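You operate a simulated robot arm through the tools that you are given. There is no shell and no other tool.

Carry out the task below with a simulated robot arm. There is one attempt and no reset: what you move stays moved.

Task
Press the bearing that the job card names into the bracket.
Fine: start it in the bore, slide in, one stroke at MID until the green lamp, slide out again.

Only the result counts: the job must be done as asked and must still hold three seconds after the hand-in. Knocking over, shifting, dropping, spilling or breaking anything else fails it.

Robot
A 7-joint arm with a two-finger parallel gripper, fixed in place. Base frame: the origin is on the floor under the middle of its stand, x ahead of it, y to its left, z up. Units: m, rad, N and s.
With the tool pointing down near the work surface it reaches from about 0.24 to 0.68 m from the base axis. Its first joint turns from -1.152 to 1.152 rad. Payload 2.4 kg.
Tool frame: the origin (TCP) lies between the finger pads and is the grasp point; the fingertips stand 0.03 m ahead of it; z points along the fingers, y is the line along which they close. The gripper opens to 0.094 m. The fingers are 0.028 m wide and 0.01 m thick; the gripper's body (0.05 by 0.096 m) begins 0.055 m behind the TCP.
Orientation is that of the tool frame in the base frame, as [roll, pitch, yaw] about the fixed x, y, z axes, in that order (R = Rz(yaw) Ry(pitch) Rx(roll)). With the fingers straight down and closing along the base's y, the tool's x points along the base's -x, its y along +y and its z along -z.

Tools
- The arm moves only by the tool drive_tool. Its arguments are lists of equal length, an entry for each row: "translation": the shift along the base's x, y, z in cm, a list of three; "dr": the turn, a rotation vector about the base's x, y, z in degrees, a list of three; "jaw": the closure in counts, from 0 (fully open) to 255 (shut). In form: {"translation": [[x, y, z], ...], "dr": [[rx, ry, rz], ...], "jaw": [jaw, ...]}. A call has 1 to 20 rows; each row shifts and turns the commanded pose from where the row before left it. Rows are played at 5 a second. More than 0.05 m and 0.15 rad between two rows, or a gripper value outside its range, and nothing of the call is played. A pose out of reach is approached as far as the arm can. The call stops where the force on the tool passes 40 N (or 10 N more than at its start, if that is more) or the arm is blocked; 0.2 s more then pass. The fingers move at their own pace (about 0.153 m/s each) and stop on an object; they squeeze with about 42 N. The grip force told is the motor's: it shows also when the fingers shut on nothing. Time passes only in rows, and 0.2 s behind the last, so rows that do not move let the fingers close. It gives the time, the measured TCP pose, the force on the tool (base axes), the opening and the grip force at its end, in the units of the frame above (readings bear some noise), with the torque about the TCP (base axes, N m) and any sound that the robot's microphone picked up.
- Cameras (640 x 400 px; columns grow to the right, rows downward): "scene" is fixed at [0.049, 0.4786, 1.4609]; the picture's right is [-0.67, -0.74, 0.00], its down [-0.30, 0.27, -0.91] and it looks along [0.68, -0.61, -0.41] (base axes); focal length 312 px, centre (320, 200). "wrist" rides on the gripper at [0.076, 0.014, -0.102] in the tool frame; the picture's right is [-0.18, 0.98, 0.00], its down [-0.75, -0.14, -0.64] and it looks along [-0.63, -0.12, 0.77] (tool axes); focal length 243 px, centre (320, 200). There is no depth. A picture from a camera that has moved, and an enlarged one, comes with that camera's place and axes in the base frame and with its lens.
- grab_frame(camera): a new picture of that camera. The clock stands still meanwhile.
- enlarge(camera, box): a new picture of the part [left, top, right, bottom] of that camera's present view, enlarged. The clock stands still meanwhile.
- sign_off(): hands the job in; it is judged then, once.

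Nothing tells you positions but the pictures and the camera data. Unless the task says otherwise, let go and move clear before handing in.

The tools are called after ">>>" as a command line: name --argument value ..., lists and objects as JSON in quotes. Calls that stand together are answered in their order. drive_tool: Moves the arm, as the interface text tells. Its arguments: {"type":"object","properties":{"translation":{"type":"array"},"dr":{"type":"array"},"jaw":{"type":"array"}},"required":["translation","dr","jaw"]} The other tools are called the same way: grab_frame (camera) takes a picture; enlarge (camera, box) takes an enlarged picture of a part of a camera's view; sign_off () hands the job in.

At the start:

```text
clock: 0.0
eef_pos: [0.3926, 0.058, 1.2336]
ee_rot: [-3.141, -0.001, -3.141]
wrist_force: [0.1, -0.3, -0.3]
ft_torque: [0.02, 0.02, -0.02]
grip_width: 0.0939
grip_force: 0.1
```

scene: 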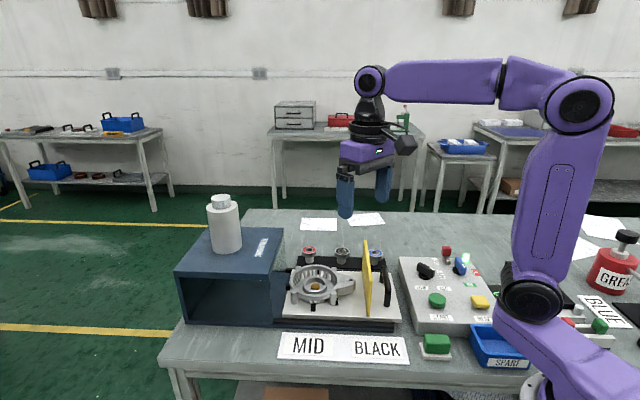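
wrist: 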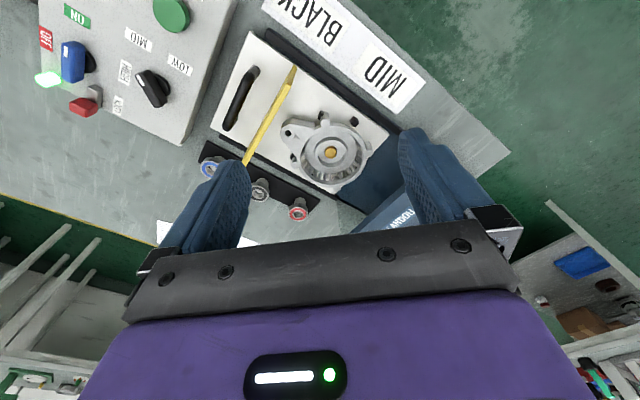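

I see a press (dark blue box with a ram), a slide with a bracket on it, a rack with three bearings (red, grey and blue marked), a control box and a card reading "MID BLACK". I'll take closer looks before I move anything.

>>> enlarge --camera "scene" --box '[260, 230, 420, 330]'

>>> enlarge --camera "scene" --box '[380, 230, 540, 370]'

>>> enlarge --camera "scene" --box '[160, 180, 320, 340]'

>>> enlarge --camera "wrist" --box '[180, 20, 440, 240]'

>>> enlarge --camera "wrist" --box '[20, 0, 240, 150]'

>>> enlarge --camera "scene" --box '[480, 220, 640, 380]'

```text
4.00 times, centred on (340, 280) of scene
camera zoom: at [0.049, 0.4786, 1.4609], right [-0.67, -0.74, 0.0], down [-0.3, 0.27, -0.91], along [0.68, -0.61, -0.41], focal length 1248 px, centre (240, -120)
```

zoom: 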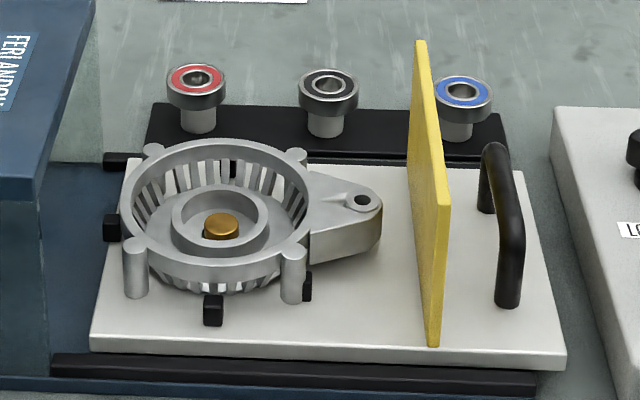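

```text
2.86 times, centred on (460, 300) of scene
camera zoom: at [0.049, 0.4786, 1.4609], right [-0.67, -0.74, 0.0], down [-0.3, 0.27, -0.91], along [0.68, -0.61, -0.41], focal length 892 px, centre (-80, -86)
```

zoom: 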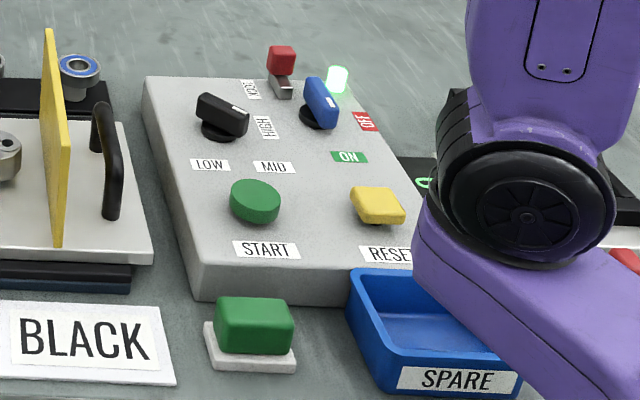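

```text
2.50 times, centred on (240, 260) of scene
camera zoom: at [0.049, 0.4786, 1.4609], right [-0.67, -0.74, 0.0], down [-0.3, 0.27, -0.91], along [0.68, -0.61, -0.41], focal length 780 px, centre (520, 50)
```

zoom: 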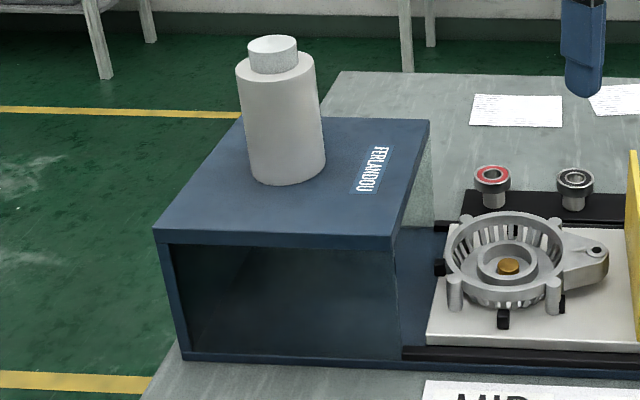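

```text
1.82 times, centred on (310, 130) of wrist
camera zoom: at [0.3147, 0.0723, 1.3373], right [0.18, 0.98, 0.0], down [0.75, -0.14, 0.64], along [0.63, -0.12, -0.77], focal length 441 px, centre (338, 327)
```

zoom: 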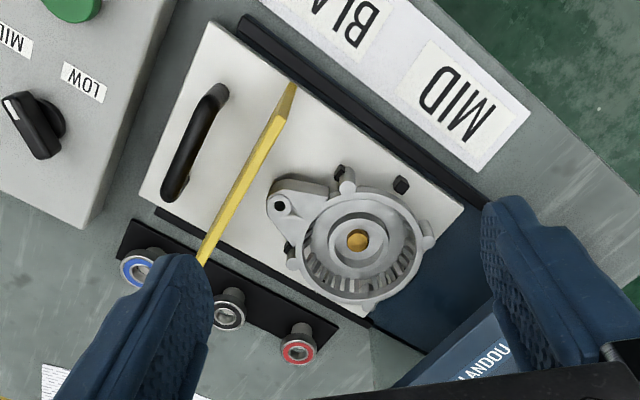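

```text
2.67 times, centred on (130, 75) of wrist
camera zoom: at [0.3147, 0.0723, 1.3373], right [0.18, 0.98, 0.0], down [0.75, -0.14, 0.64], along [0.63, -0.12, -0.77], focal length 647 px, centre (827, 533)
```

zoom: 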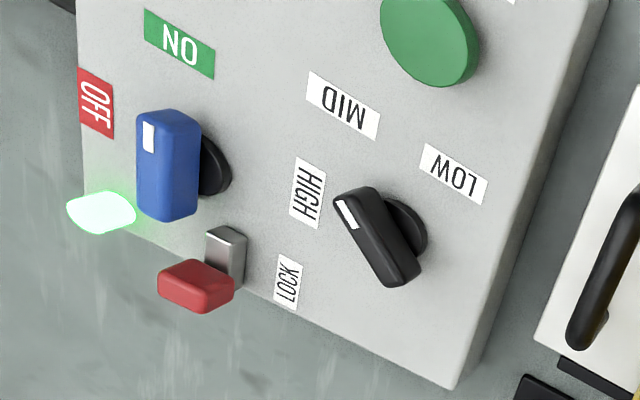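

```text
2.50 times, centred on (560, 300) of scene
camera zoom: at [0.049, 0.4786, 1.4609], right [-0.67, -0.74, 0.0], down [-0.3, 0.27, -0.91], along [0.68, -0.61, -0.41], focal length 780 px, centre (-280, -50)
```

zoom: 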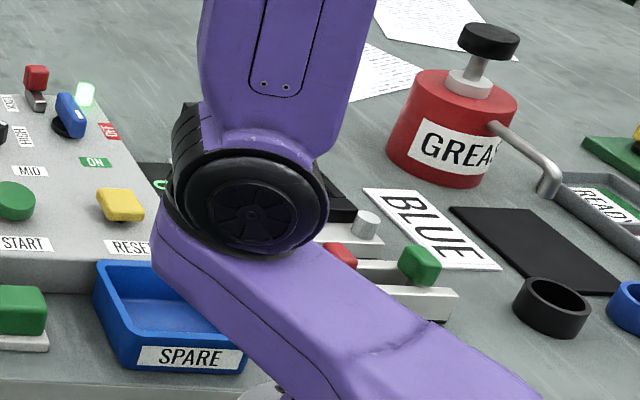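

The black-ringed bearing stands on the middle post of the rack, the control box is to the right, and the slide runs diagonally into the press. I'll zoom in on the controls to read the switch positions and lamps.

>>> enlarge --camera "wrist" --box '[20, 20, 140, 120]'

>>> enlarge --camera "wrist" --box '[100, 0, 220, 110]'

>>> enlarge --camera "scene" --box '[405, 235, 485, 290]'

>>> enlarge --camera "scene" --box '[410, 280, 500, 365]'

>>> enlarge --camera "scene" --box '[265, 320, 425, 375]'

```text
4.00 times, centred on (80, 70) of wrist
camera zoom: at [0.3147, 0.0723, 1.3373], right [0.18, 0.98, 0.0], down [0.75, -0.14, 0.64], along [0.63, -0.12, -0.77], focal length 970 px, centre (1280, 720)
```

zoom: 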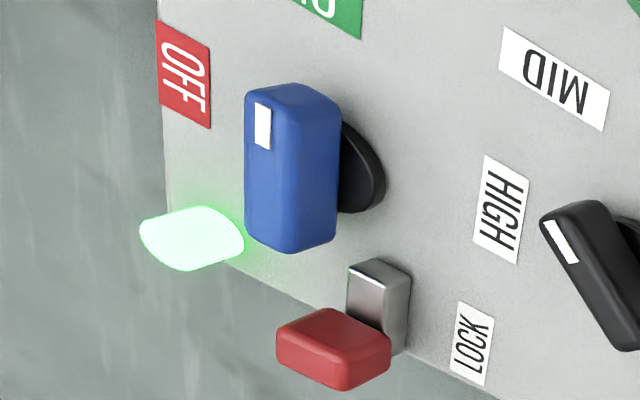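

```text
3.64 times, centred on (160, 55) of wrist
camera zoom: at [0.3147, 0.0723, 1.3373], right [0.18, 0.98, 0.0], down [0.75, -0.14, 0.64], along [0.63, -0.12, -0.77], focal length 882 px, centre (902, 727)
```

zoom: 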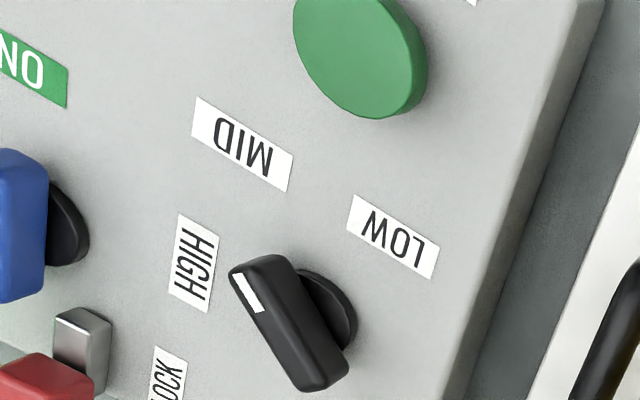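

```text
7.27 times, centred on (445, 262) of scene
camera zoom: at [0.049, 0.4786, 1.4609], right [-0.67, -0.74, 0.0], down [-0.3, 0.27, -0.91], along [0.68, -0.61, -0.41], focal length 2270 px, centre (-589, -254)
```

zoom: 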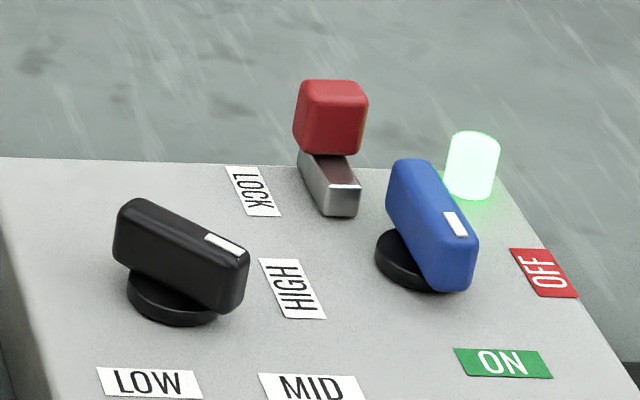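

```text
4.71 times, centred on (455, 322) of scene
camera zoom: at [0.049, 0.4786, 1.4609], right [-0.67, -0.74, 0.0], down [-0.3, 0.27, -0.91], along [0.68, -0.61, -0.41], focal length 1469 px, centre (-315, -376)
```

zoom: 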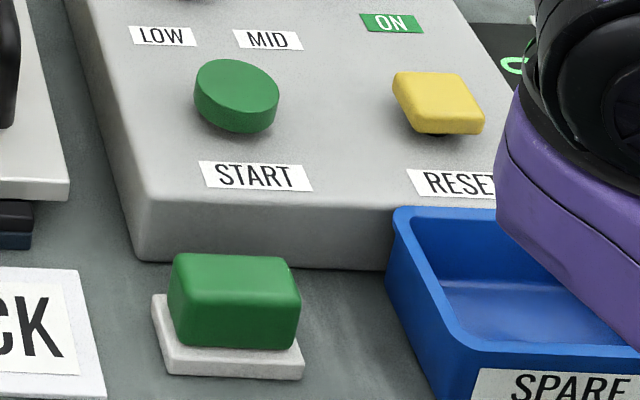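

```text
4.00 times, centred on (345, 348) of scene
camera zoom: at [0.049, 0.4786, 1.4609], right [-0.67, -0.74, 0.0], down [-0.3, 0.27, -0.91], along [0.68, -0.61, -0.41], focal length 1248 px, centre (220, -390)
```

zoom: 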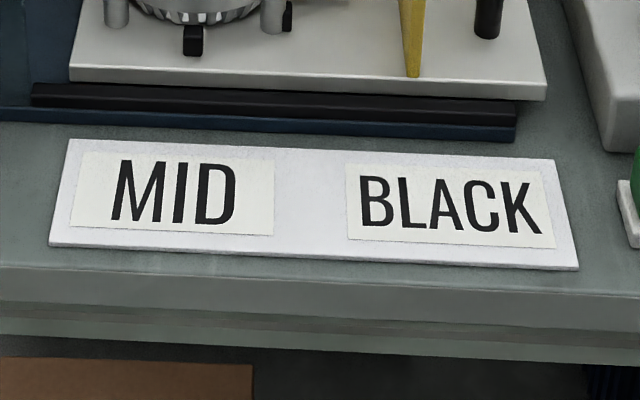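

The card says MID / BLACK. The pressure knob seems to point at MID already and the blue switch at ON, but I want a closer look, so I'll turn the wrist in line with the slide (about 42° of yaw) and move above the control box.

>>> drive_tool --translation '[[-1.5, -1.5, -0.3], [-1.5, -1.5, -0.3], [-1.5, -1.5, -0.3], [-1.5, -1.5, -0.3], [-1.5, -1.5, -0.3], [-1.5, -1.5, -0.3], [0, 0, 0]]' --dr '[[0, 0, -7], [0, 0, -7], [0, 0, -7], [0, 0, -7], [0, 0, -7], [0, 0, -7], [0, 0, 0]]' --jaw '[0, 0, 0, 0, 0, 0, 0]'

>>> grab_frame --camera "wrist"

>>> grab_frame --camera "scene"

```text
clock: 1.6
eef_pos: [0.3013, -0.0314, 1.2163]
ee_rot: [-3.141, 0.0, 2.407]
wrist_force: [0.8, -0.1, 0.1]
ft_torque: [0.01, 0.01, -0.02]
grip_width: 0.094
grip_force: 0.1
```

```text
taken
camera wrist: at [0.2539, 0.0298, 1.3206], right [0.8, 0.61, 0.0], down [0.46, -0.61, 0.64], along [0.39, -0.51, -0.77], focal length 243 px, centre (320, 200)
```

wrist: 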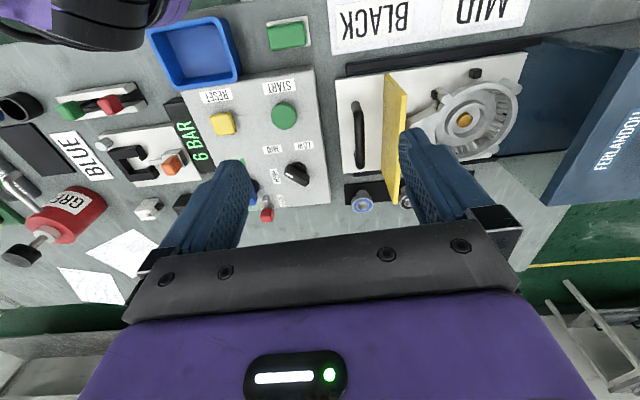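

```text
taken
```

scene: 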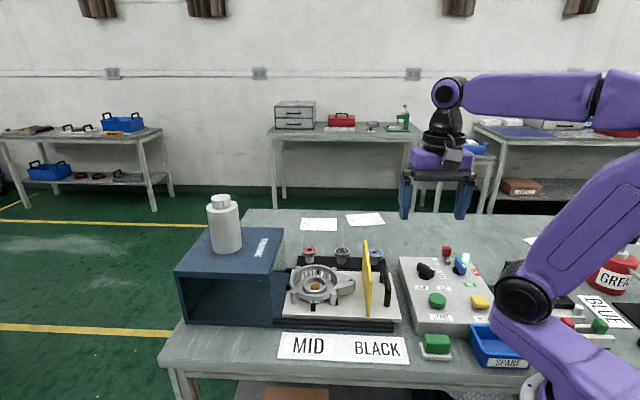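

There is also a "6 BAR" display and a small valve unit between the control box and the grease station. I'll zoom in on those areas.

>>> enlarge --camera "wrist" --box '[90, 60, 250, 230]'

>>> enlarge --camera "wrist" --box '[180, 60, 340, 230]'

>>> enlarge --camera "wrist" --box '[0, 80, 200, 280]'

>>> enlarge --camera "wrist" --box '[330, 40, 540, 220]'

>>> enlarge --camera "wrist" --box '[140, 0, 340, 110]'

```text
2.35 times, centred on (170, 145) of wrist
camera zoom: at [0.2539, 0.0298, 1.3206], right [0.8, 0.61, 0.0], down [0.46, -0.61, 0.64], along [0.39, -0.51, -0.77], focal length 571 px, centre (673, 329)
```

zoom: 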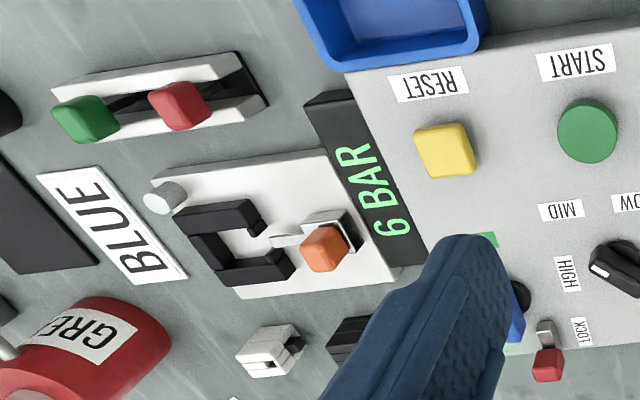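

```text
2.35 times, centred on (260, 145) of wrist
camera zoom: at [0.2539, 0.0298, 1.3206], right [0.8, 0.61, 0.0], down [0.46, -0.61, 0.64], along [0.39, -0.51, -0.77], focal length 571 px, centre (461, 329)
```

zoom: 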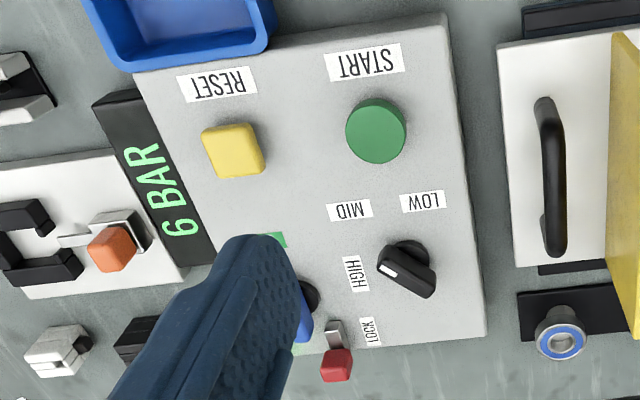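

```text
2.00 times, centred on (100, 180) of wrist
camera zoom: at [0.2539, 0.0298, 1.3206], right [0.8, 0.61, 0.0], down [0.46, -0.61, 0.64], along [0.39, -0.51, -0.77], focal length 485 px, centre (760, 240)
```

zoom: 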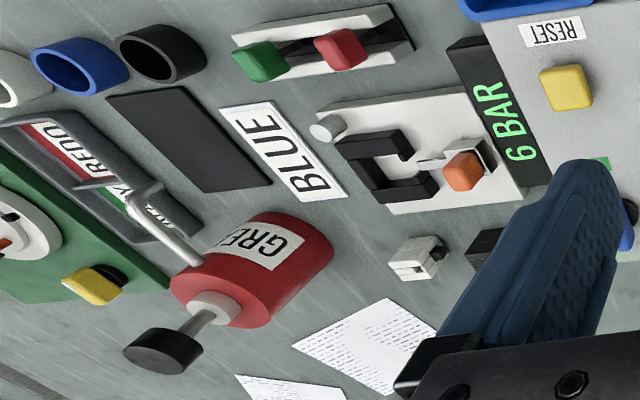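

```text
2.22 times, centred on (435, 130) of wrist
camera zoom: at [0.2539, 0.0298, 1.3206], right [0.8, 0.61, 0.0], down [0.46, -0.61, 0.64], along [0.39, -0.51, -0.77], focal length 539 px, centre (64, 356)
```

zoom: 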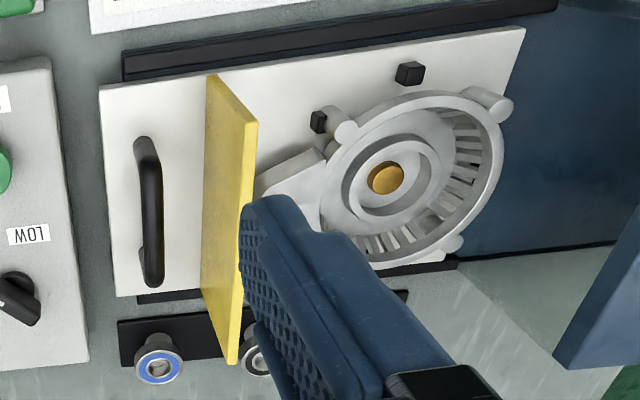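

```text
3.20 times, centred on (240, 55) of wrist
camera zoom: at [0.2539, 0.0298, 1.3206], right [0.8, 0.61, 0.0], down [0.46, -0.61, 0.64], along [0.39, -0.51, -0.77], focal length 776 px, centre (576, 664)
```

zoom: 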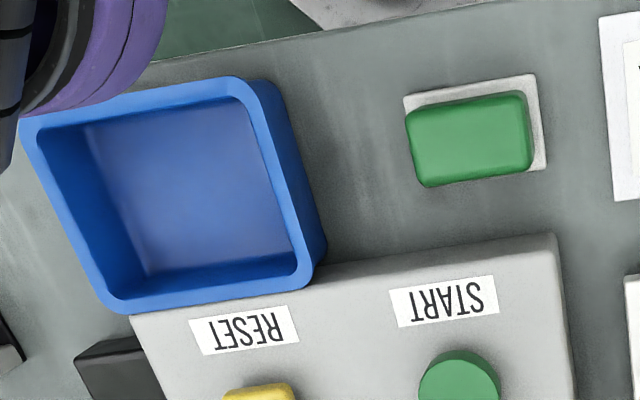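

The selector looks set to MID (mark pointing along the knob-to-MID line). I'll turn further so the control box comes between the fingers and I can check the blue switch, the lamp and the red lock.

>>> drive_tool --translation '[[1.0, 1.4, -1.3], [1.0, 1.4, -1.3], [1.0, 1.4, -1.3], [1.0, 1.4, -1.3], [1.0, 1.4, -1.3], [0, 0, 0]]' --dr '[[0, 0, -7], [0, 0, -7], [0, 0, -7], [0, 0, -7], [0, 0, -7], [0, 0, 0]]' --jaw '[0, 0, 0, 0, 0, 0]'

>>> grab_frame --camera "wrist"

>>> grab_frame --camera "scene"

```text
clock: 3.0
eef_pos: [0.3511, 0.0363, 1.1504]
ee_rot: [3.141, 0.0, 1.797]
wrist_force: [-0.3, 0.0, 0.5]
ft_torque: [0.0, 0.0, 0.0]
grip_width: 0.0941
grip_force: 0.1
```

```text
taken
camera wrist: at [0.3471, 0.1141, 1.2549], right [1.0, 0.04, 0.0], down [0.03, -0.77, 0.64], along [0.03, -0.64, -0.77], focal length 243 px, centre (320, 200)
```

wrist: 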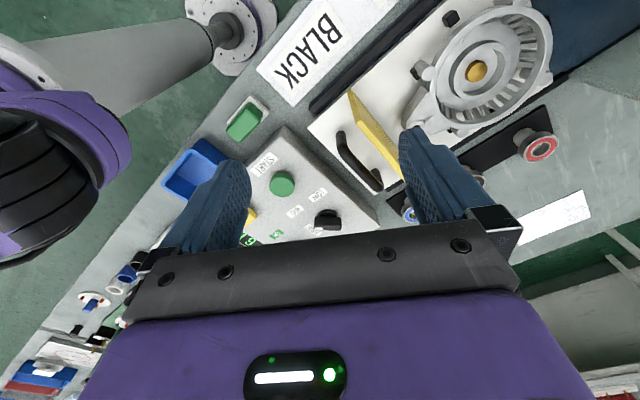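

```text
taken
```

scene: 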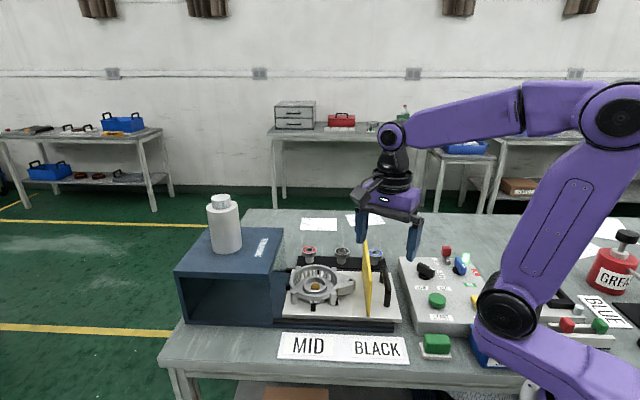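

The camera is mounted upside down, so far things appear lower in the picture. I'll move toward -y to bring the control box into the open upper part of the view.

>>> drive_tool --translation '[[0, -3.0, 0.5], [0, -3.0, 0.5], [0, -3.0, 0.5], [0, -3.0, 0.5], [0, 0, 0]]' --dr '[[0, 0, 0], [0, 0, 0], [0, 0, 0], [0, 0, 0], [0, 0, 0]]' --jaw '[0, 0, 0, 0, 0]'

>>> grab_frame --camera "wrist"

>>> enlarge --camera "wrist" --box '[200, 60, 400, 220]'

```text
clock: 4.2
eef_pos: [0.3519, -0.0834, 1.1714]
ee_rot: [3.141, 0.0, 1.799]
wrist_force: [0.0, -0.3, 0.5]
ft_torque: [-0.01, -0.02, 0.03]
grip_width: 0.0939
grip_force: 0.1
```

```text
taken
camera wrist: at [0.3472, -0.0052, 1.2745], right [1.0, 0.04, 0.0], down [0.03, -0.77, 0.64], along [0.03, -0.64, -0.77], focal length 243 px, centre (320, 200)
```

wrist: 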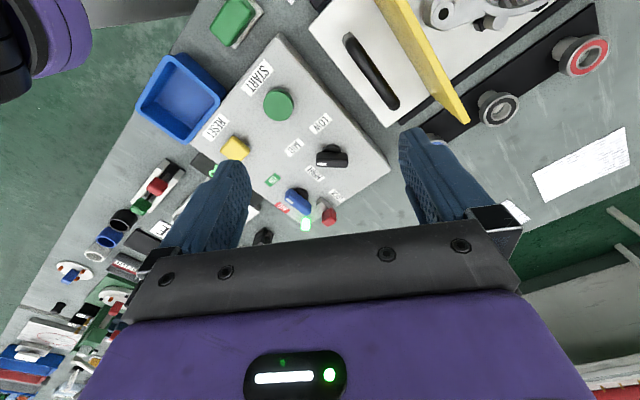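

```text
2.50 times, centred on (300, 140) of wrist
camera zoom: at [0.3472, -0.0052, 1.2745], right [1.0, 0.04, 0.0], down [0.03, -0.77, 0.64], along [0.03, -0.64, -0.77], focal length 606 px, centre (370, 350)
```

zoom: 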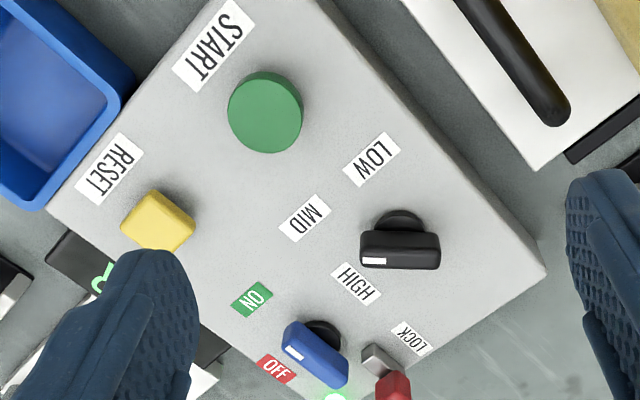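

The black selector points at MID and the blue switch at ON. Next I'll look closely at the red LOCK device and the lit lamp at the far edge of the box.

>>> drive_tool --translation '[[0, -3.0, 0], [0, -3.0, 0], [0, -2.0, 0], [0, 0, 0]]' --dr '[[0, 0, 0], [0, 0, 0], [0, 0, 0], [0, 0, 0]]' --jaw '[0, 0, 0, 0]'

>>> grab_frame --camera "wrist"

>>> enlarge --camera "wrist" --box '[220, 60, 400, 220]'

>>> enlarge --camera "wrist" --box '[100, 0, 280, 120]'

>>> enlarge --camera "wrist" --box '[340, 0, 560, 140]'

```text
clock: 5.2
eef_pos: [0.3528, -0.1629, 1.1709]
ee_rot: [-3.141, -0.001, 1.799]
wrist_force: [0.6, -0.2, -0.1]
ft_torque: [-0.02, 0.01, -0.02]
grip_width: 0.0941
grip_force: 0.0
```

```text
taken
camera wrist: at [0.3478, -0.0845, 1.2752], right [1.0, 0.04, 0.0], down [0.03, -0.77, 0.64], along [0.03, -0.64, -0.77], focal length 243 px, centre (320, 200)
```

wrist: 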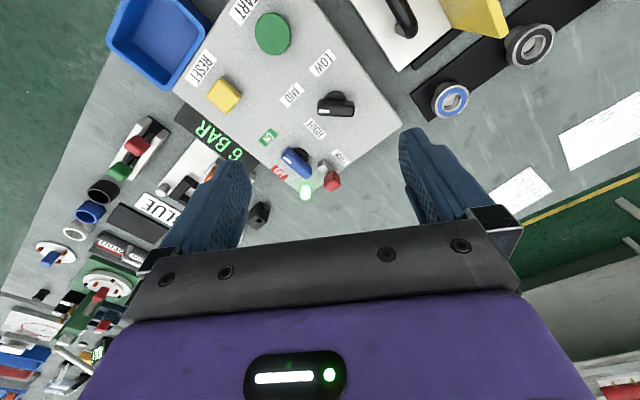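

```text
2.50 times, centred on (310, 140) of wrist
camera zoom: at [0.3478, -0.0845, 1.2752], right [1.0, 0.04, 0.0], down [0.03, -0.77, 0.64], along [0.03, -0.64, -0.77], focal length 606 px, centre (345, 350)
```

zoom: 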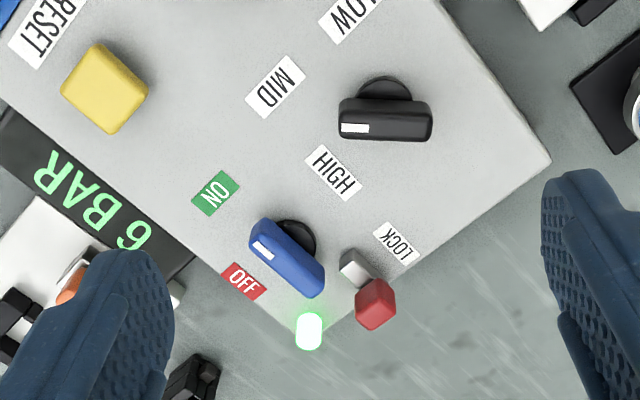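

```text
3.33 times, centred on (190, 60) of wrist
camera zoom: at [0.3478, -0.0845, 1.2752], right [1.0, 0.04, 0.0], down [0.03, -0.77, 0.64], along [0.03, -0.64, -0.77], focal length 809 px, centre (753, 667)
```

zoom: 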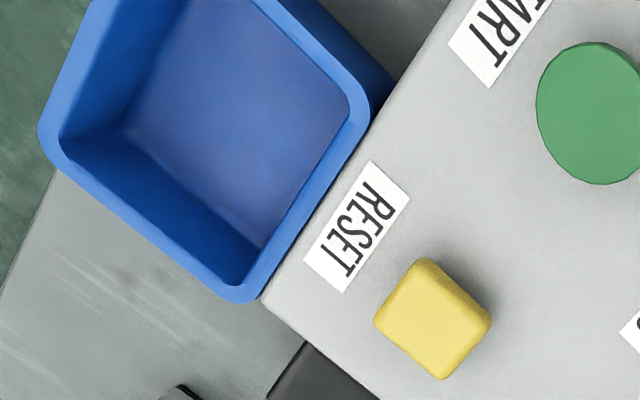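

```text
2.86 times, centred on (450, 70) of wrist
camera zoom: at [0.3478, -0.0845, 1.2752], right [1.0, 0.04, 0.0], down [0.03, -0.77, 0.64], along [0.03, -0.64, -0.77], focal length 693 px, centre (-51, 571)
```

zoom: 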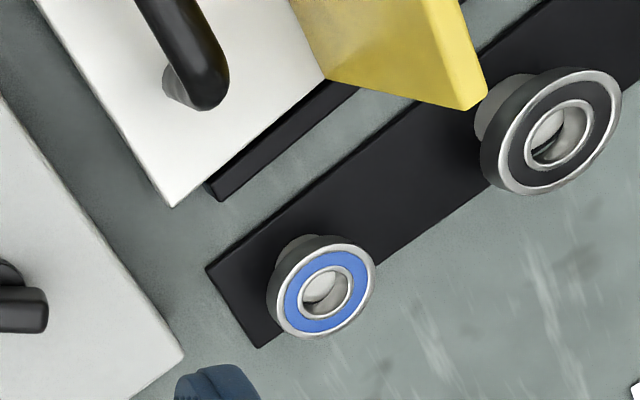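

Selector at MID, switch at ON and the display reads 6 BAR, so the controls look right already. Next I'll turn back in line with the slide and hover over the bracket/rack side to measure the black bearing and the bore.

>>> drive_tool --translation '[[2.45, 2.88, 0], [2.45, 2.88, 0], [2.45, 2.88, 0], [2.45, 2.88, -1], [2.45, 2.88, -1], [2.45, 2.88, -1], [0, 0, 0]]' --dr '[[0, 0, 5.8], [0, 0, 5.8], [0, 0, 5.8], [0, 0, 5.8], [0, 0, 5.8], [0, 0, 5.8], [0, 0, 0]]' --jaw '[0, 0, 0, 0, 0, 0, 0]'

>>> grab_frame --camera "wrist"

>>> grab_frame --camera "scene"

```text
clock: 6.8
eef_pos: [0.4971, 0.0099, 1.1412]
ee_rot: [3.141, 0.001, 2.407]
wrist_force: [0.0, -0.2, -0.2]
ft_torque: [-0.02, -0.02, -0.02]
grip_width: 0.0939
grip_force: 0.0
```

```text
taken
camera wrist: at [0.449, 0.0721, 1.2449], right [0.8, 0.61, 0.0], down [0.46, -0.61, 0.64], along [0.39, -0.51, -0.77], focal length 243 px, centre (320, 200)
```

wrist: 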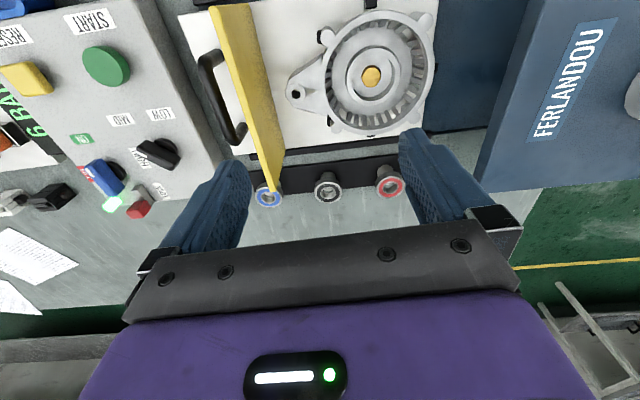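

```text
taken
```

scene: 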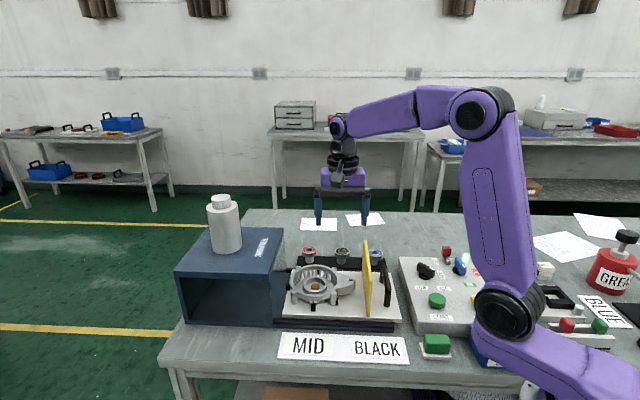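

I now have a clear view of the bracket and rack together. I'll enlarge both for accurate pixel measurements.

>>> enlarge --camera "wrist" --box '[248, 160, 408, 220]'

>>> enlarge --camera "wrist" --box '[290, 10, 450, 140]'

>>> enlarge --camera "wrist" --box '[170, 0, 300, 160]'

>>> enlarge --camera "scene" --box '[280, 235, 400, 310]'

```text
4.00 times, centred on (328, 190) of wrist
camera zoom: at [0.449, 0.0721, 1.2449], right [0.8, 0.61, 0.0], down [0.46, -0.61, 0.64], along [0.39, -0.51, -0.77], focal length 970 px, centre (288, 240)
```

zoom: 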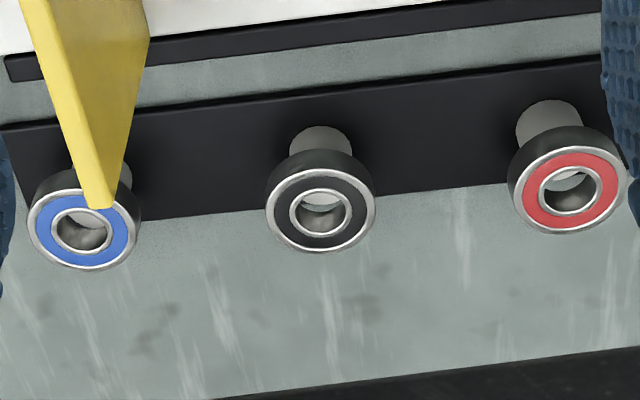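

```text
3.08 times, centred on (370, 75) of wrist
camera zoom: at [0.449, 0.0721, 1.2449], right [0.8, 0.61, 0.0], down [0.46, -0.61, 0.64], along [0.39, -0.51, -0.77], focal length 746 px, centre (166, 585)
```

zoom: 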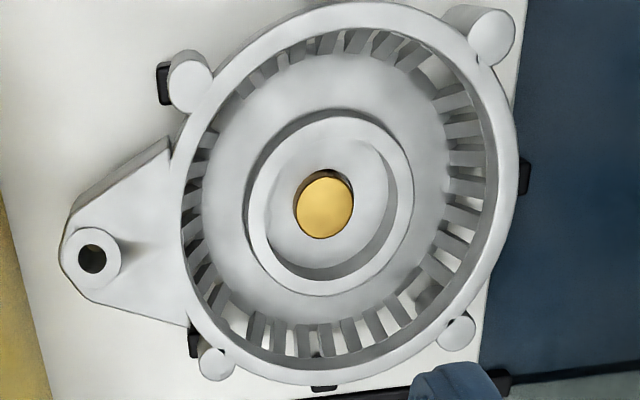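

```text
2.50 times, centred on (235, 80) of wrist
camera zoom: at [0.449, 0.0721, 1.2449], right [0.8, 0.61, 0.0], down [0.46, -0.61, 0.64], along [0.39, -0.51, -0.77], focal length 606 px, centre (532, 500)
```

zoom: 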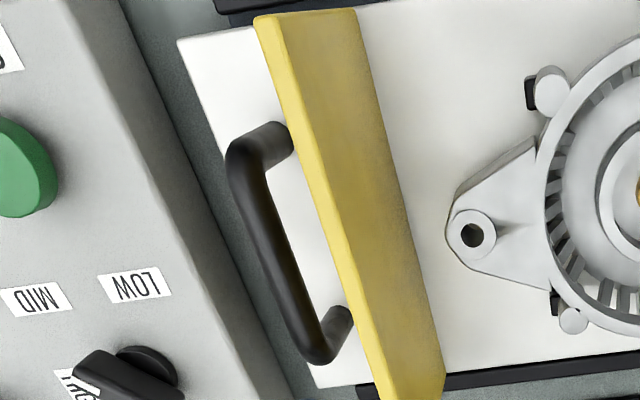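

```text
5.33 times, centred on (340, 272) of scene
camera zoom: at [0.049, 0.4786, 1.4609], right [-0.67, -0.74, 0.0], down [-0.3, 0.27, -0.91], along [0.68, -0.61, -0.41], focal length 1664 px, centre (213, -187)
```

zoom: 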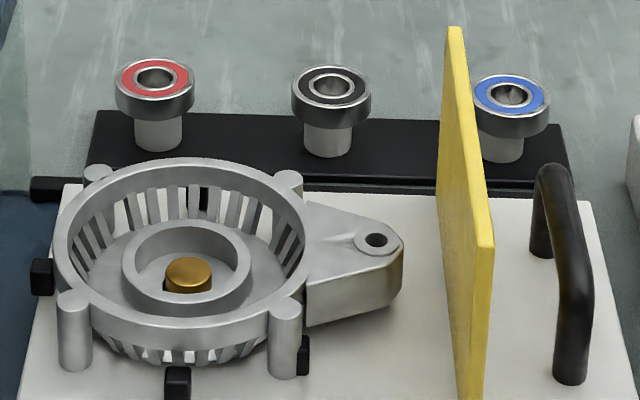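

Triangulating from two wrist views, I put the black bearing top at about (0.612, -0.117, 0.925), the bore near (0.545, 0.053, 0.915), and the slide direction at about 44°. I'll hover over the black bearing and check alignment.

>>> drive_tool --translation '[[2.29, -2.55, -0.6], [2.29, -2.55, -0.6], [2.29, -2.55, -0.6], [2.29, -2.55, -0.6], [2.29, -2.55, -0.6], [0, 0, -2.5], [0, 0, 0]]' --dr '[[0, 0, -0.8], [0, 0, -0.8], [0, 0, -0.8], [0, 0, -0.8], [0, 0, -0.7], [0, 0, 0], [0, 0, 0]]' --jaw '[0, 0, 0, 0, 0, 0, 0]'

>>> grab_frame --camera "wrist"

>>> enlarge --camera "wrist" --box '[240, 60, 400, 190]'

>>> grab_frame --camera "scene"

```text
clock: 8.4
eef_pos: [0.6122, -0.1168, 1.0864]
ee_rot: [-3.14, 0.001, 2.337]
wrist_force: [-0.4, 0.8, 0.1]
ft_torque: [0.0, 0.02, 0.02]
grip_width: 0.0938
grip_force: 0.2
```

```text
taken
camera wrist: at [0.5689, -0.0522, 1.1898], right [0.84, 0.55, 0.0], down [0.42, -0.64, 0.64], along [0.35, -0.54, -0.77], focal length 243 px, centre (320, 200)
```

wrist: 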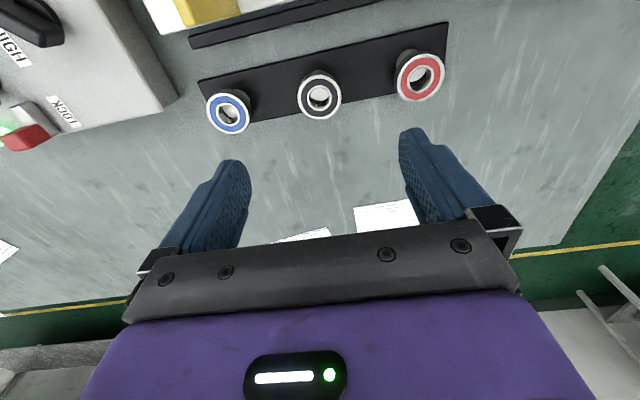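

```text
3.08 times, centred on (320, 125) of wrist
camera zoom: at [0.5689, -0.0522, 1.1898], right [0.84, 0.55, 0.0], down [0.42, -0.64, 0.64], along [0.35, -0.54, -0.77], focal length 746 px, centre (320, 431)
```

zoom: 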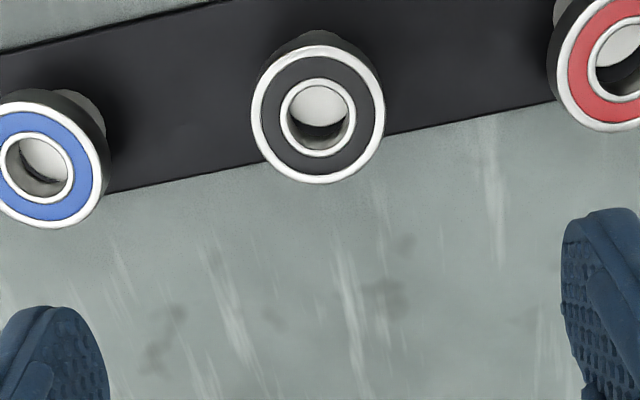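

```text
taken
```

scene: 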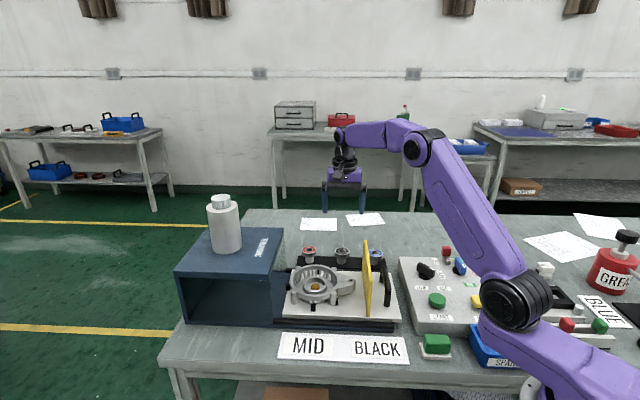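

The bearing sits nearly under the tool axis. I'll go down until the fingertips are just above it and re-check.

>>> drive_tool --translation '[[0, 0, -3.5], [0, 0, -3.5], [0, 0, -3.0], [0, 0, -1.0], [0, 0, 0]]' --dr '[[0, 0, 0], [0, 0, 0], [0, 0, 0], [0, 0, 0], [0, 0, 0]]' --jaw '[0, 0, 0, 0, 0]'

>>> grab_frame --camera "wrist"

>>> enlarge --camera "wrist" --box '[240, 90, 400, 220]'

>>> enlarge --camera "scene" --box '[290, 200, 400, 280]'

```text
clock: 9.6
eef_pos: [0.6123, -0.118, 0.9752]
ee_rot: [-3.141, -0.001, 2.337]
wrist_force: [-1.3, 0.0, -0.8]
ft_torque: [0.03, -0.02, -0.01]
grip_width: 0.0939
grip_force: 0.0
```

```text
taken
camera wrist: at [0.5694, -0.052, 1.0792], right [0.84, 0.55, 0.0], down [0.42, -0.64, 0.64], along [0.35, -0.54, -0.77], focal length 243 px, centre (320, 200)
```

wrist: 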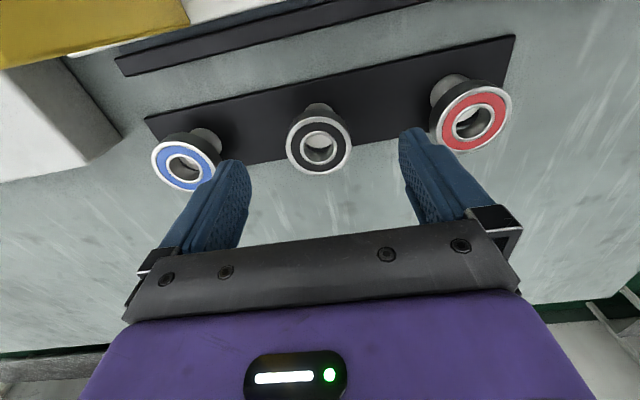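

```text
3.08 times, centred on (320, 155) of wrist
camera zoom: at [0.5694, -0.052, 1.0792], right [0.84, 0.55, 0.0], down [0.42, -0.64, 0.64], along [0.35, -0.54, -0.77], focal length 746 px, centre (320, 338)
```

zoom: 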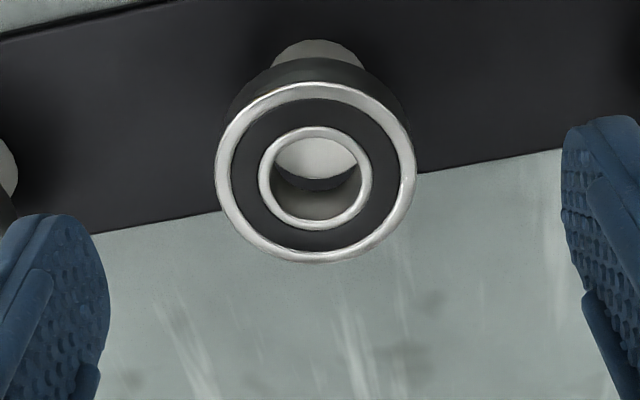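

```text
5.00 times, centred on (345, 240) of scene
camera zoom: at [0.049, 0.4786, 1.4609], right [-0.67, -0.74, 0.0], down [-0.3, 0.27, -0.91], along [0.68, -0.61, -0.41], focal length 1560 px, centre (195, 0)
```

zoom: 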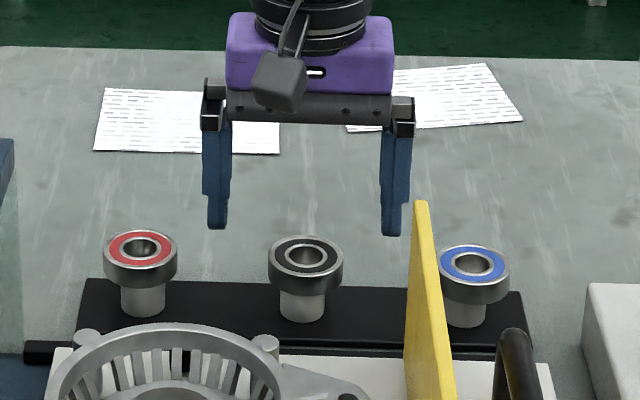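

The bearing is about 1.4 mm off in -y and its top is at z ≈ 0.926. I'll correct, descend so the fingertips reach about 7 mm below its top face, and close.

>>> drive_tool --translation '[[0, -0.14, -0.6], [0, 0, -1.0], [0, 0, -1.0], [0, 0, 0], [0, 0, 0], [0, 0, 0], [0, 0, 0]]' --dr '[[0, 0, 0], [0, 0, 0], [0, 0, 0], [0, 0, 0], [0, 0, 0], [0, 0, 0], [0, 0, 0]]' --jaw '[0, 0, 0, 0, 80, 160, 160]'

>>> enlarge --camera "wrist" --box '[220, 80, 420, 220]'

>>> enlarge --camera "scene" --box '[290, 200, 400, 280]'

```text
clock: 11.2
eef_pos: [0.6137, -0.1184, 0.9506]
ee_rot: [-3.141, -0.001, 2.338]
wrist_force: [-0.1, -0.4, 0.1]
ft_torque: [0.01, -0.04, 0.0]
grip_width: 0.0455
grip_force: 41.6
```

```text
2.86 times, centred on (320, 150) of wrist
camera zoom: at [0.5702, -0.0532, 1.0537], right [0.84, 0.55, 0.0], down [0.42, -0.64, 0.64], along [0.35, -0.54, -0.77], focal length 693 px, centre (320, 343)
```

zoom: 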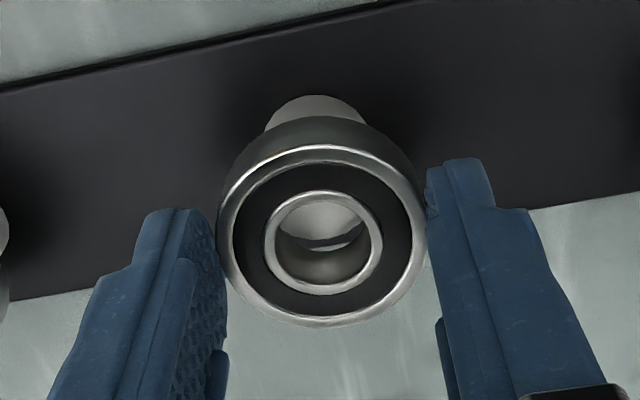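

```text
5.00 times, centred on (345, 240) of scene
camera zoom: at [0.049, 0.4786, 1.4609], right [-0.67, -0.74, 0.0], down [-0.3, 0.27, -0.91], along [0.68, -0.61, -0.41], focal length 1560 px, centre (195, 0)
```

zoom: 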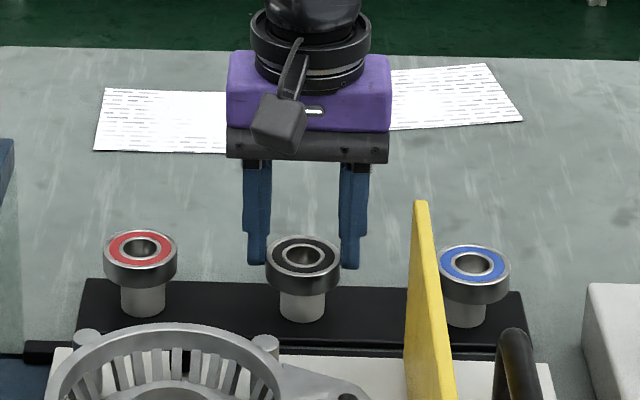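

The fingers hold the bearing (width 45.5 mm, 42 N). I'll lift it straight up off its post.

>>> drive_tool --translation '[[0, 0, 0.5], [0, 0, 1.0], [0, 0, 2.0], [0, 0, 3.0], [0, 0, 3.0], [0, 0, 0]]' --dr '[[0, 0, 0], [0, 0, 0], [0, 0, 0], [0, 0, 0], [0, 0, 0], [0, 0, 0]]' --jaw '[160, 160, 160, 160, 160, 160]'

>>> grab_frame --camera "wrist"

>>> enlarge --camera "wrist" --box '[220, 80, 420, 220]'

>>> enlarge --camera "scene" --box '[290, 200, 400, 280]'

```text
clock: 12.6
eef_pos: [0.6129, -0.1186, 1.0451]
ee_rot: [-3.14, -0.002, 2.337]
wrist_force: [0.1, 0.3, 0.6]
ft_torque: [0.01, 0.02, -0.02]
grip_width: 0.035
grip_force: 0.0
```

```text
taken
camera wrist: at [0.569, -0.0544, 1.149], right [0.84, 0.55, 0.0], down [0.42, -0.64, 0.64], along [0.35, -0.54, -0.77], focal length 243 px, centre (320, 200)
```

wrist: 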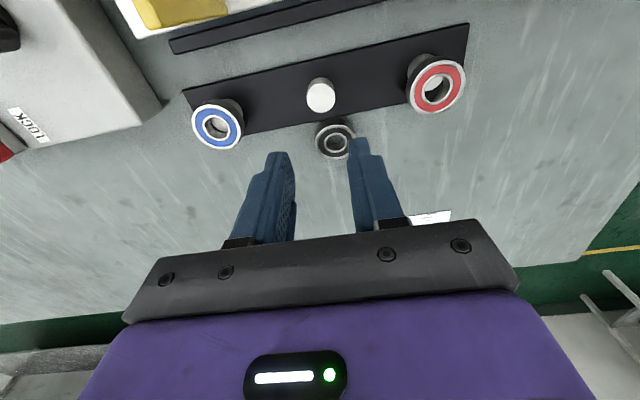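

```text
2.86 times, centred on (320, 150) of wrist
camera zoom: at [0.569, -0.0544, 1.149], right [0.84, 0.55, 0.0], down [0.42, -0.64, 0.64], along [0.35, -0.54, -0.77], focal length 693 px, centre (320, 343)
```

zoom: 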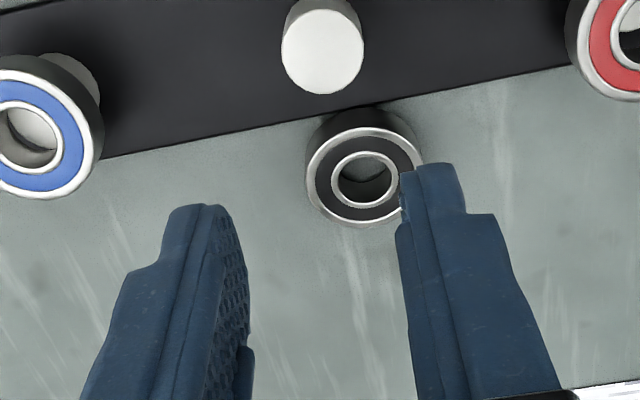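

```text
5.00 times, centred on (345, 240) of scene
camera zoom: at [0.049, 0.4786, 1.4609], right [-0.67, -0.74, 0.0], down [-0.3, 0.27, -0.91], along [0.68, -0.61, -0.41], focal length 1560 px, centre (195, 0)
```

zoom: 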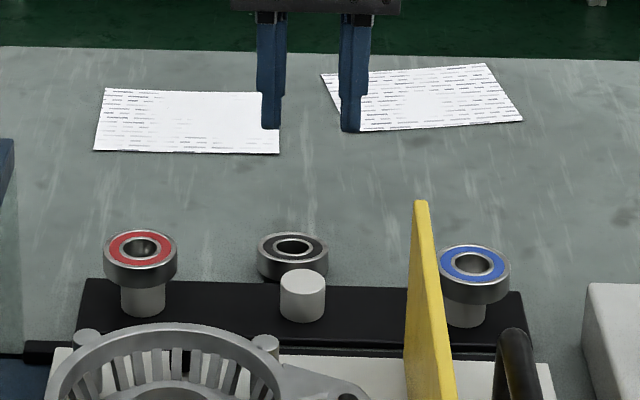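

The bearing slipped out of the jaws and dropped onto the table just behind the rack; my grip was too shallow. I'll check how it's lying before picking it up again.

>>> enlarge --camera "wrist" --box '[290, 100, 380, 170]'

>>> enlarge --camera "scene" --box '[315, 230, 375, 268]'

```text
5.71 times, centred on (335, 135) of wrist
camera zoom: at [0.569, -0.0544, 1.149], right [0.84, 0.55, 0.0], down [0.42, -0.64, 0.64], along [0.35, -0.54, -0.77], focal length 1386 px, centre (234, 571)
```

zoom: 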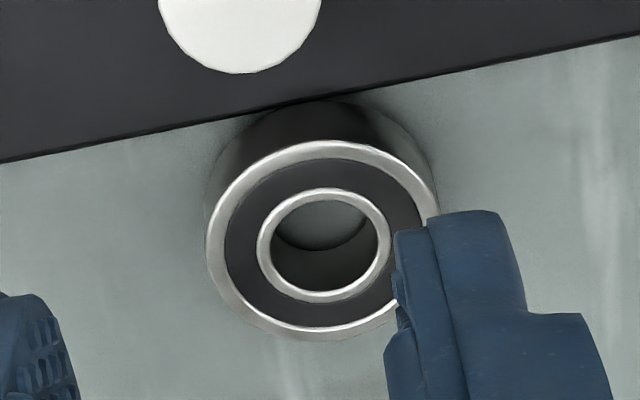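

```text
10.53 times, centred on (345, 249) of scene
camera zoom: at [0.049, 0.4786, 1.4609], right [-0.67, -0.74, 0.0], down [-0.3, 0.27, -0.91], along [0.68, -0.61, -0.41], focal length 3285 px, centre (57, -316)
```

zoom: 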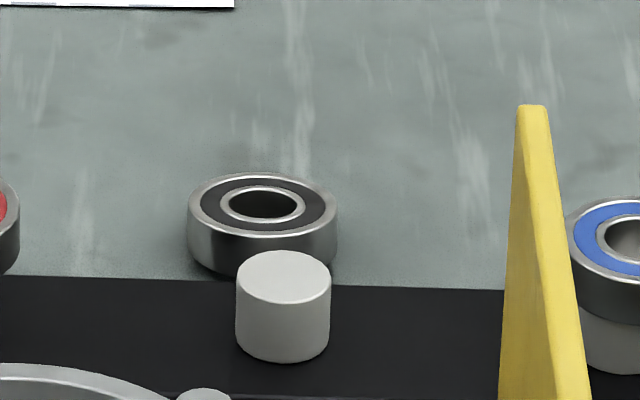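

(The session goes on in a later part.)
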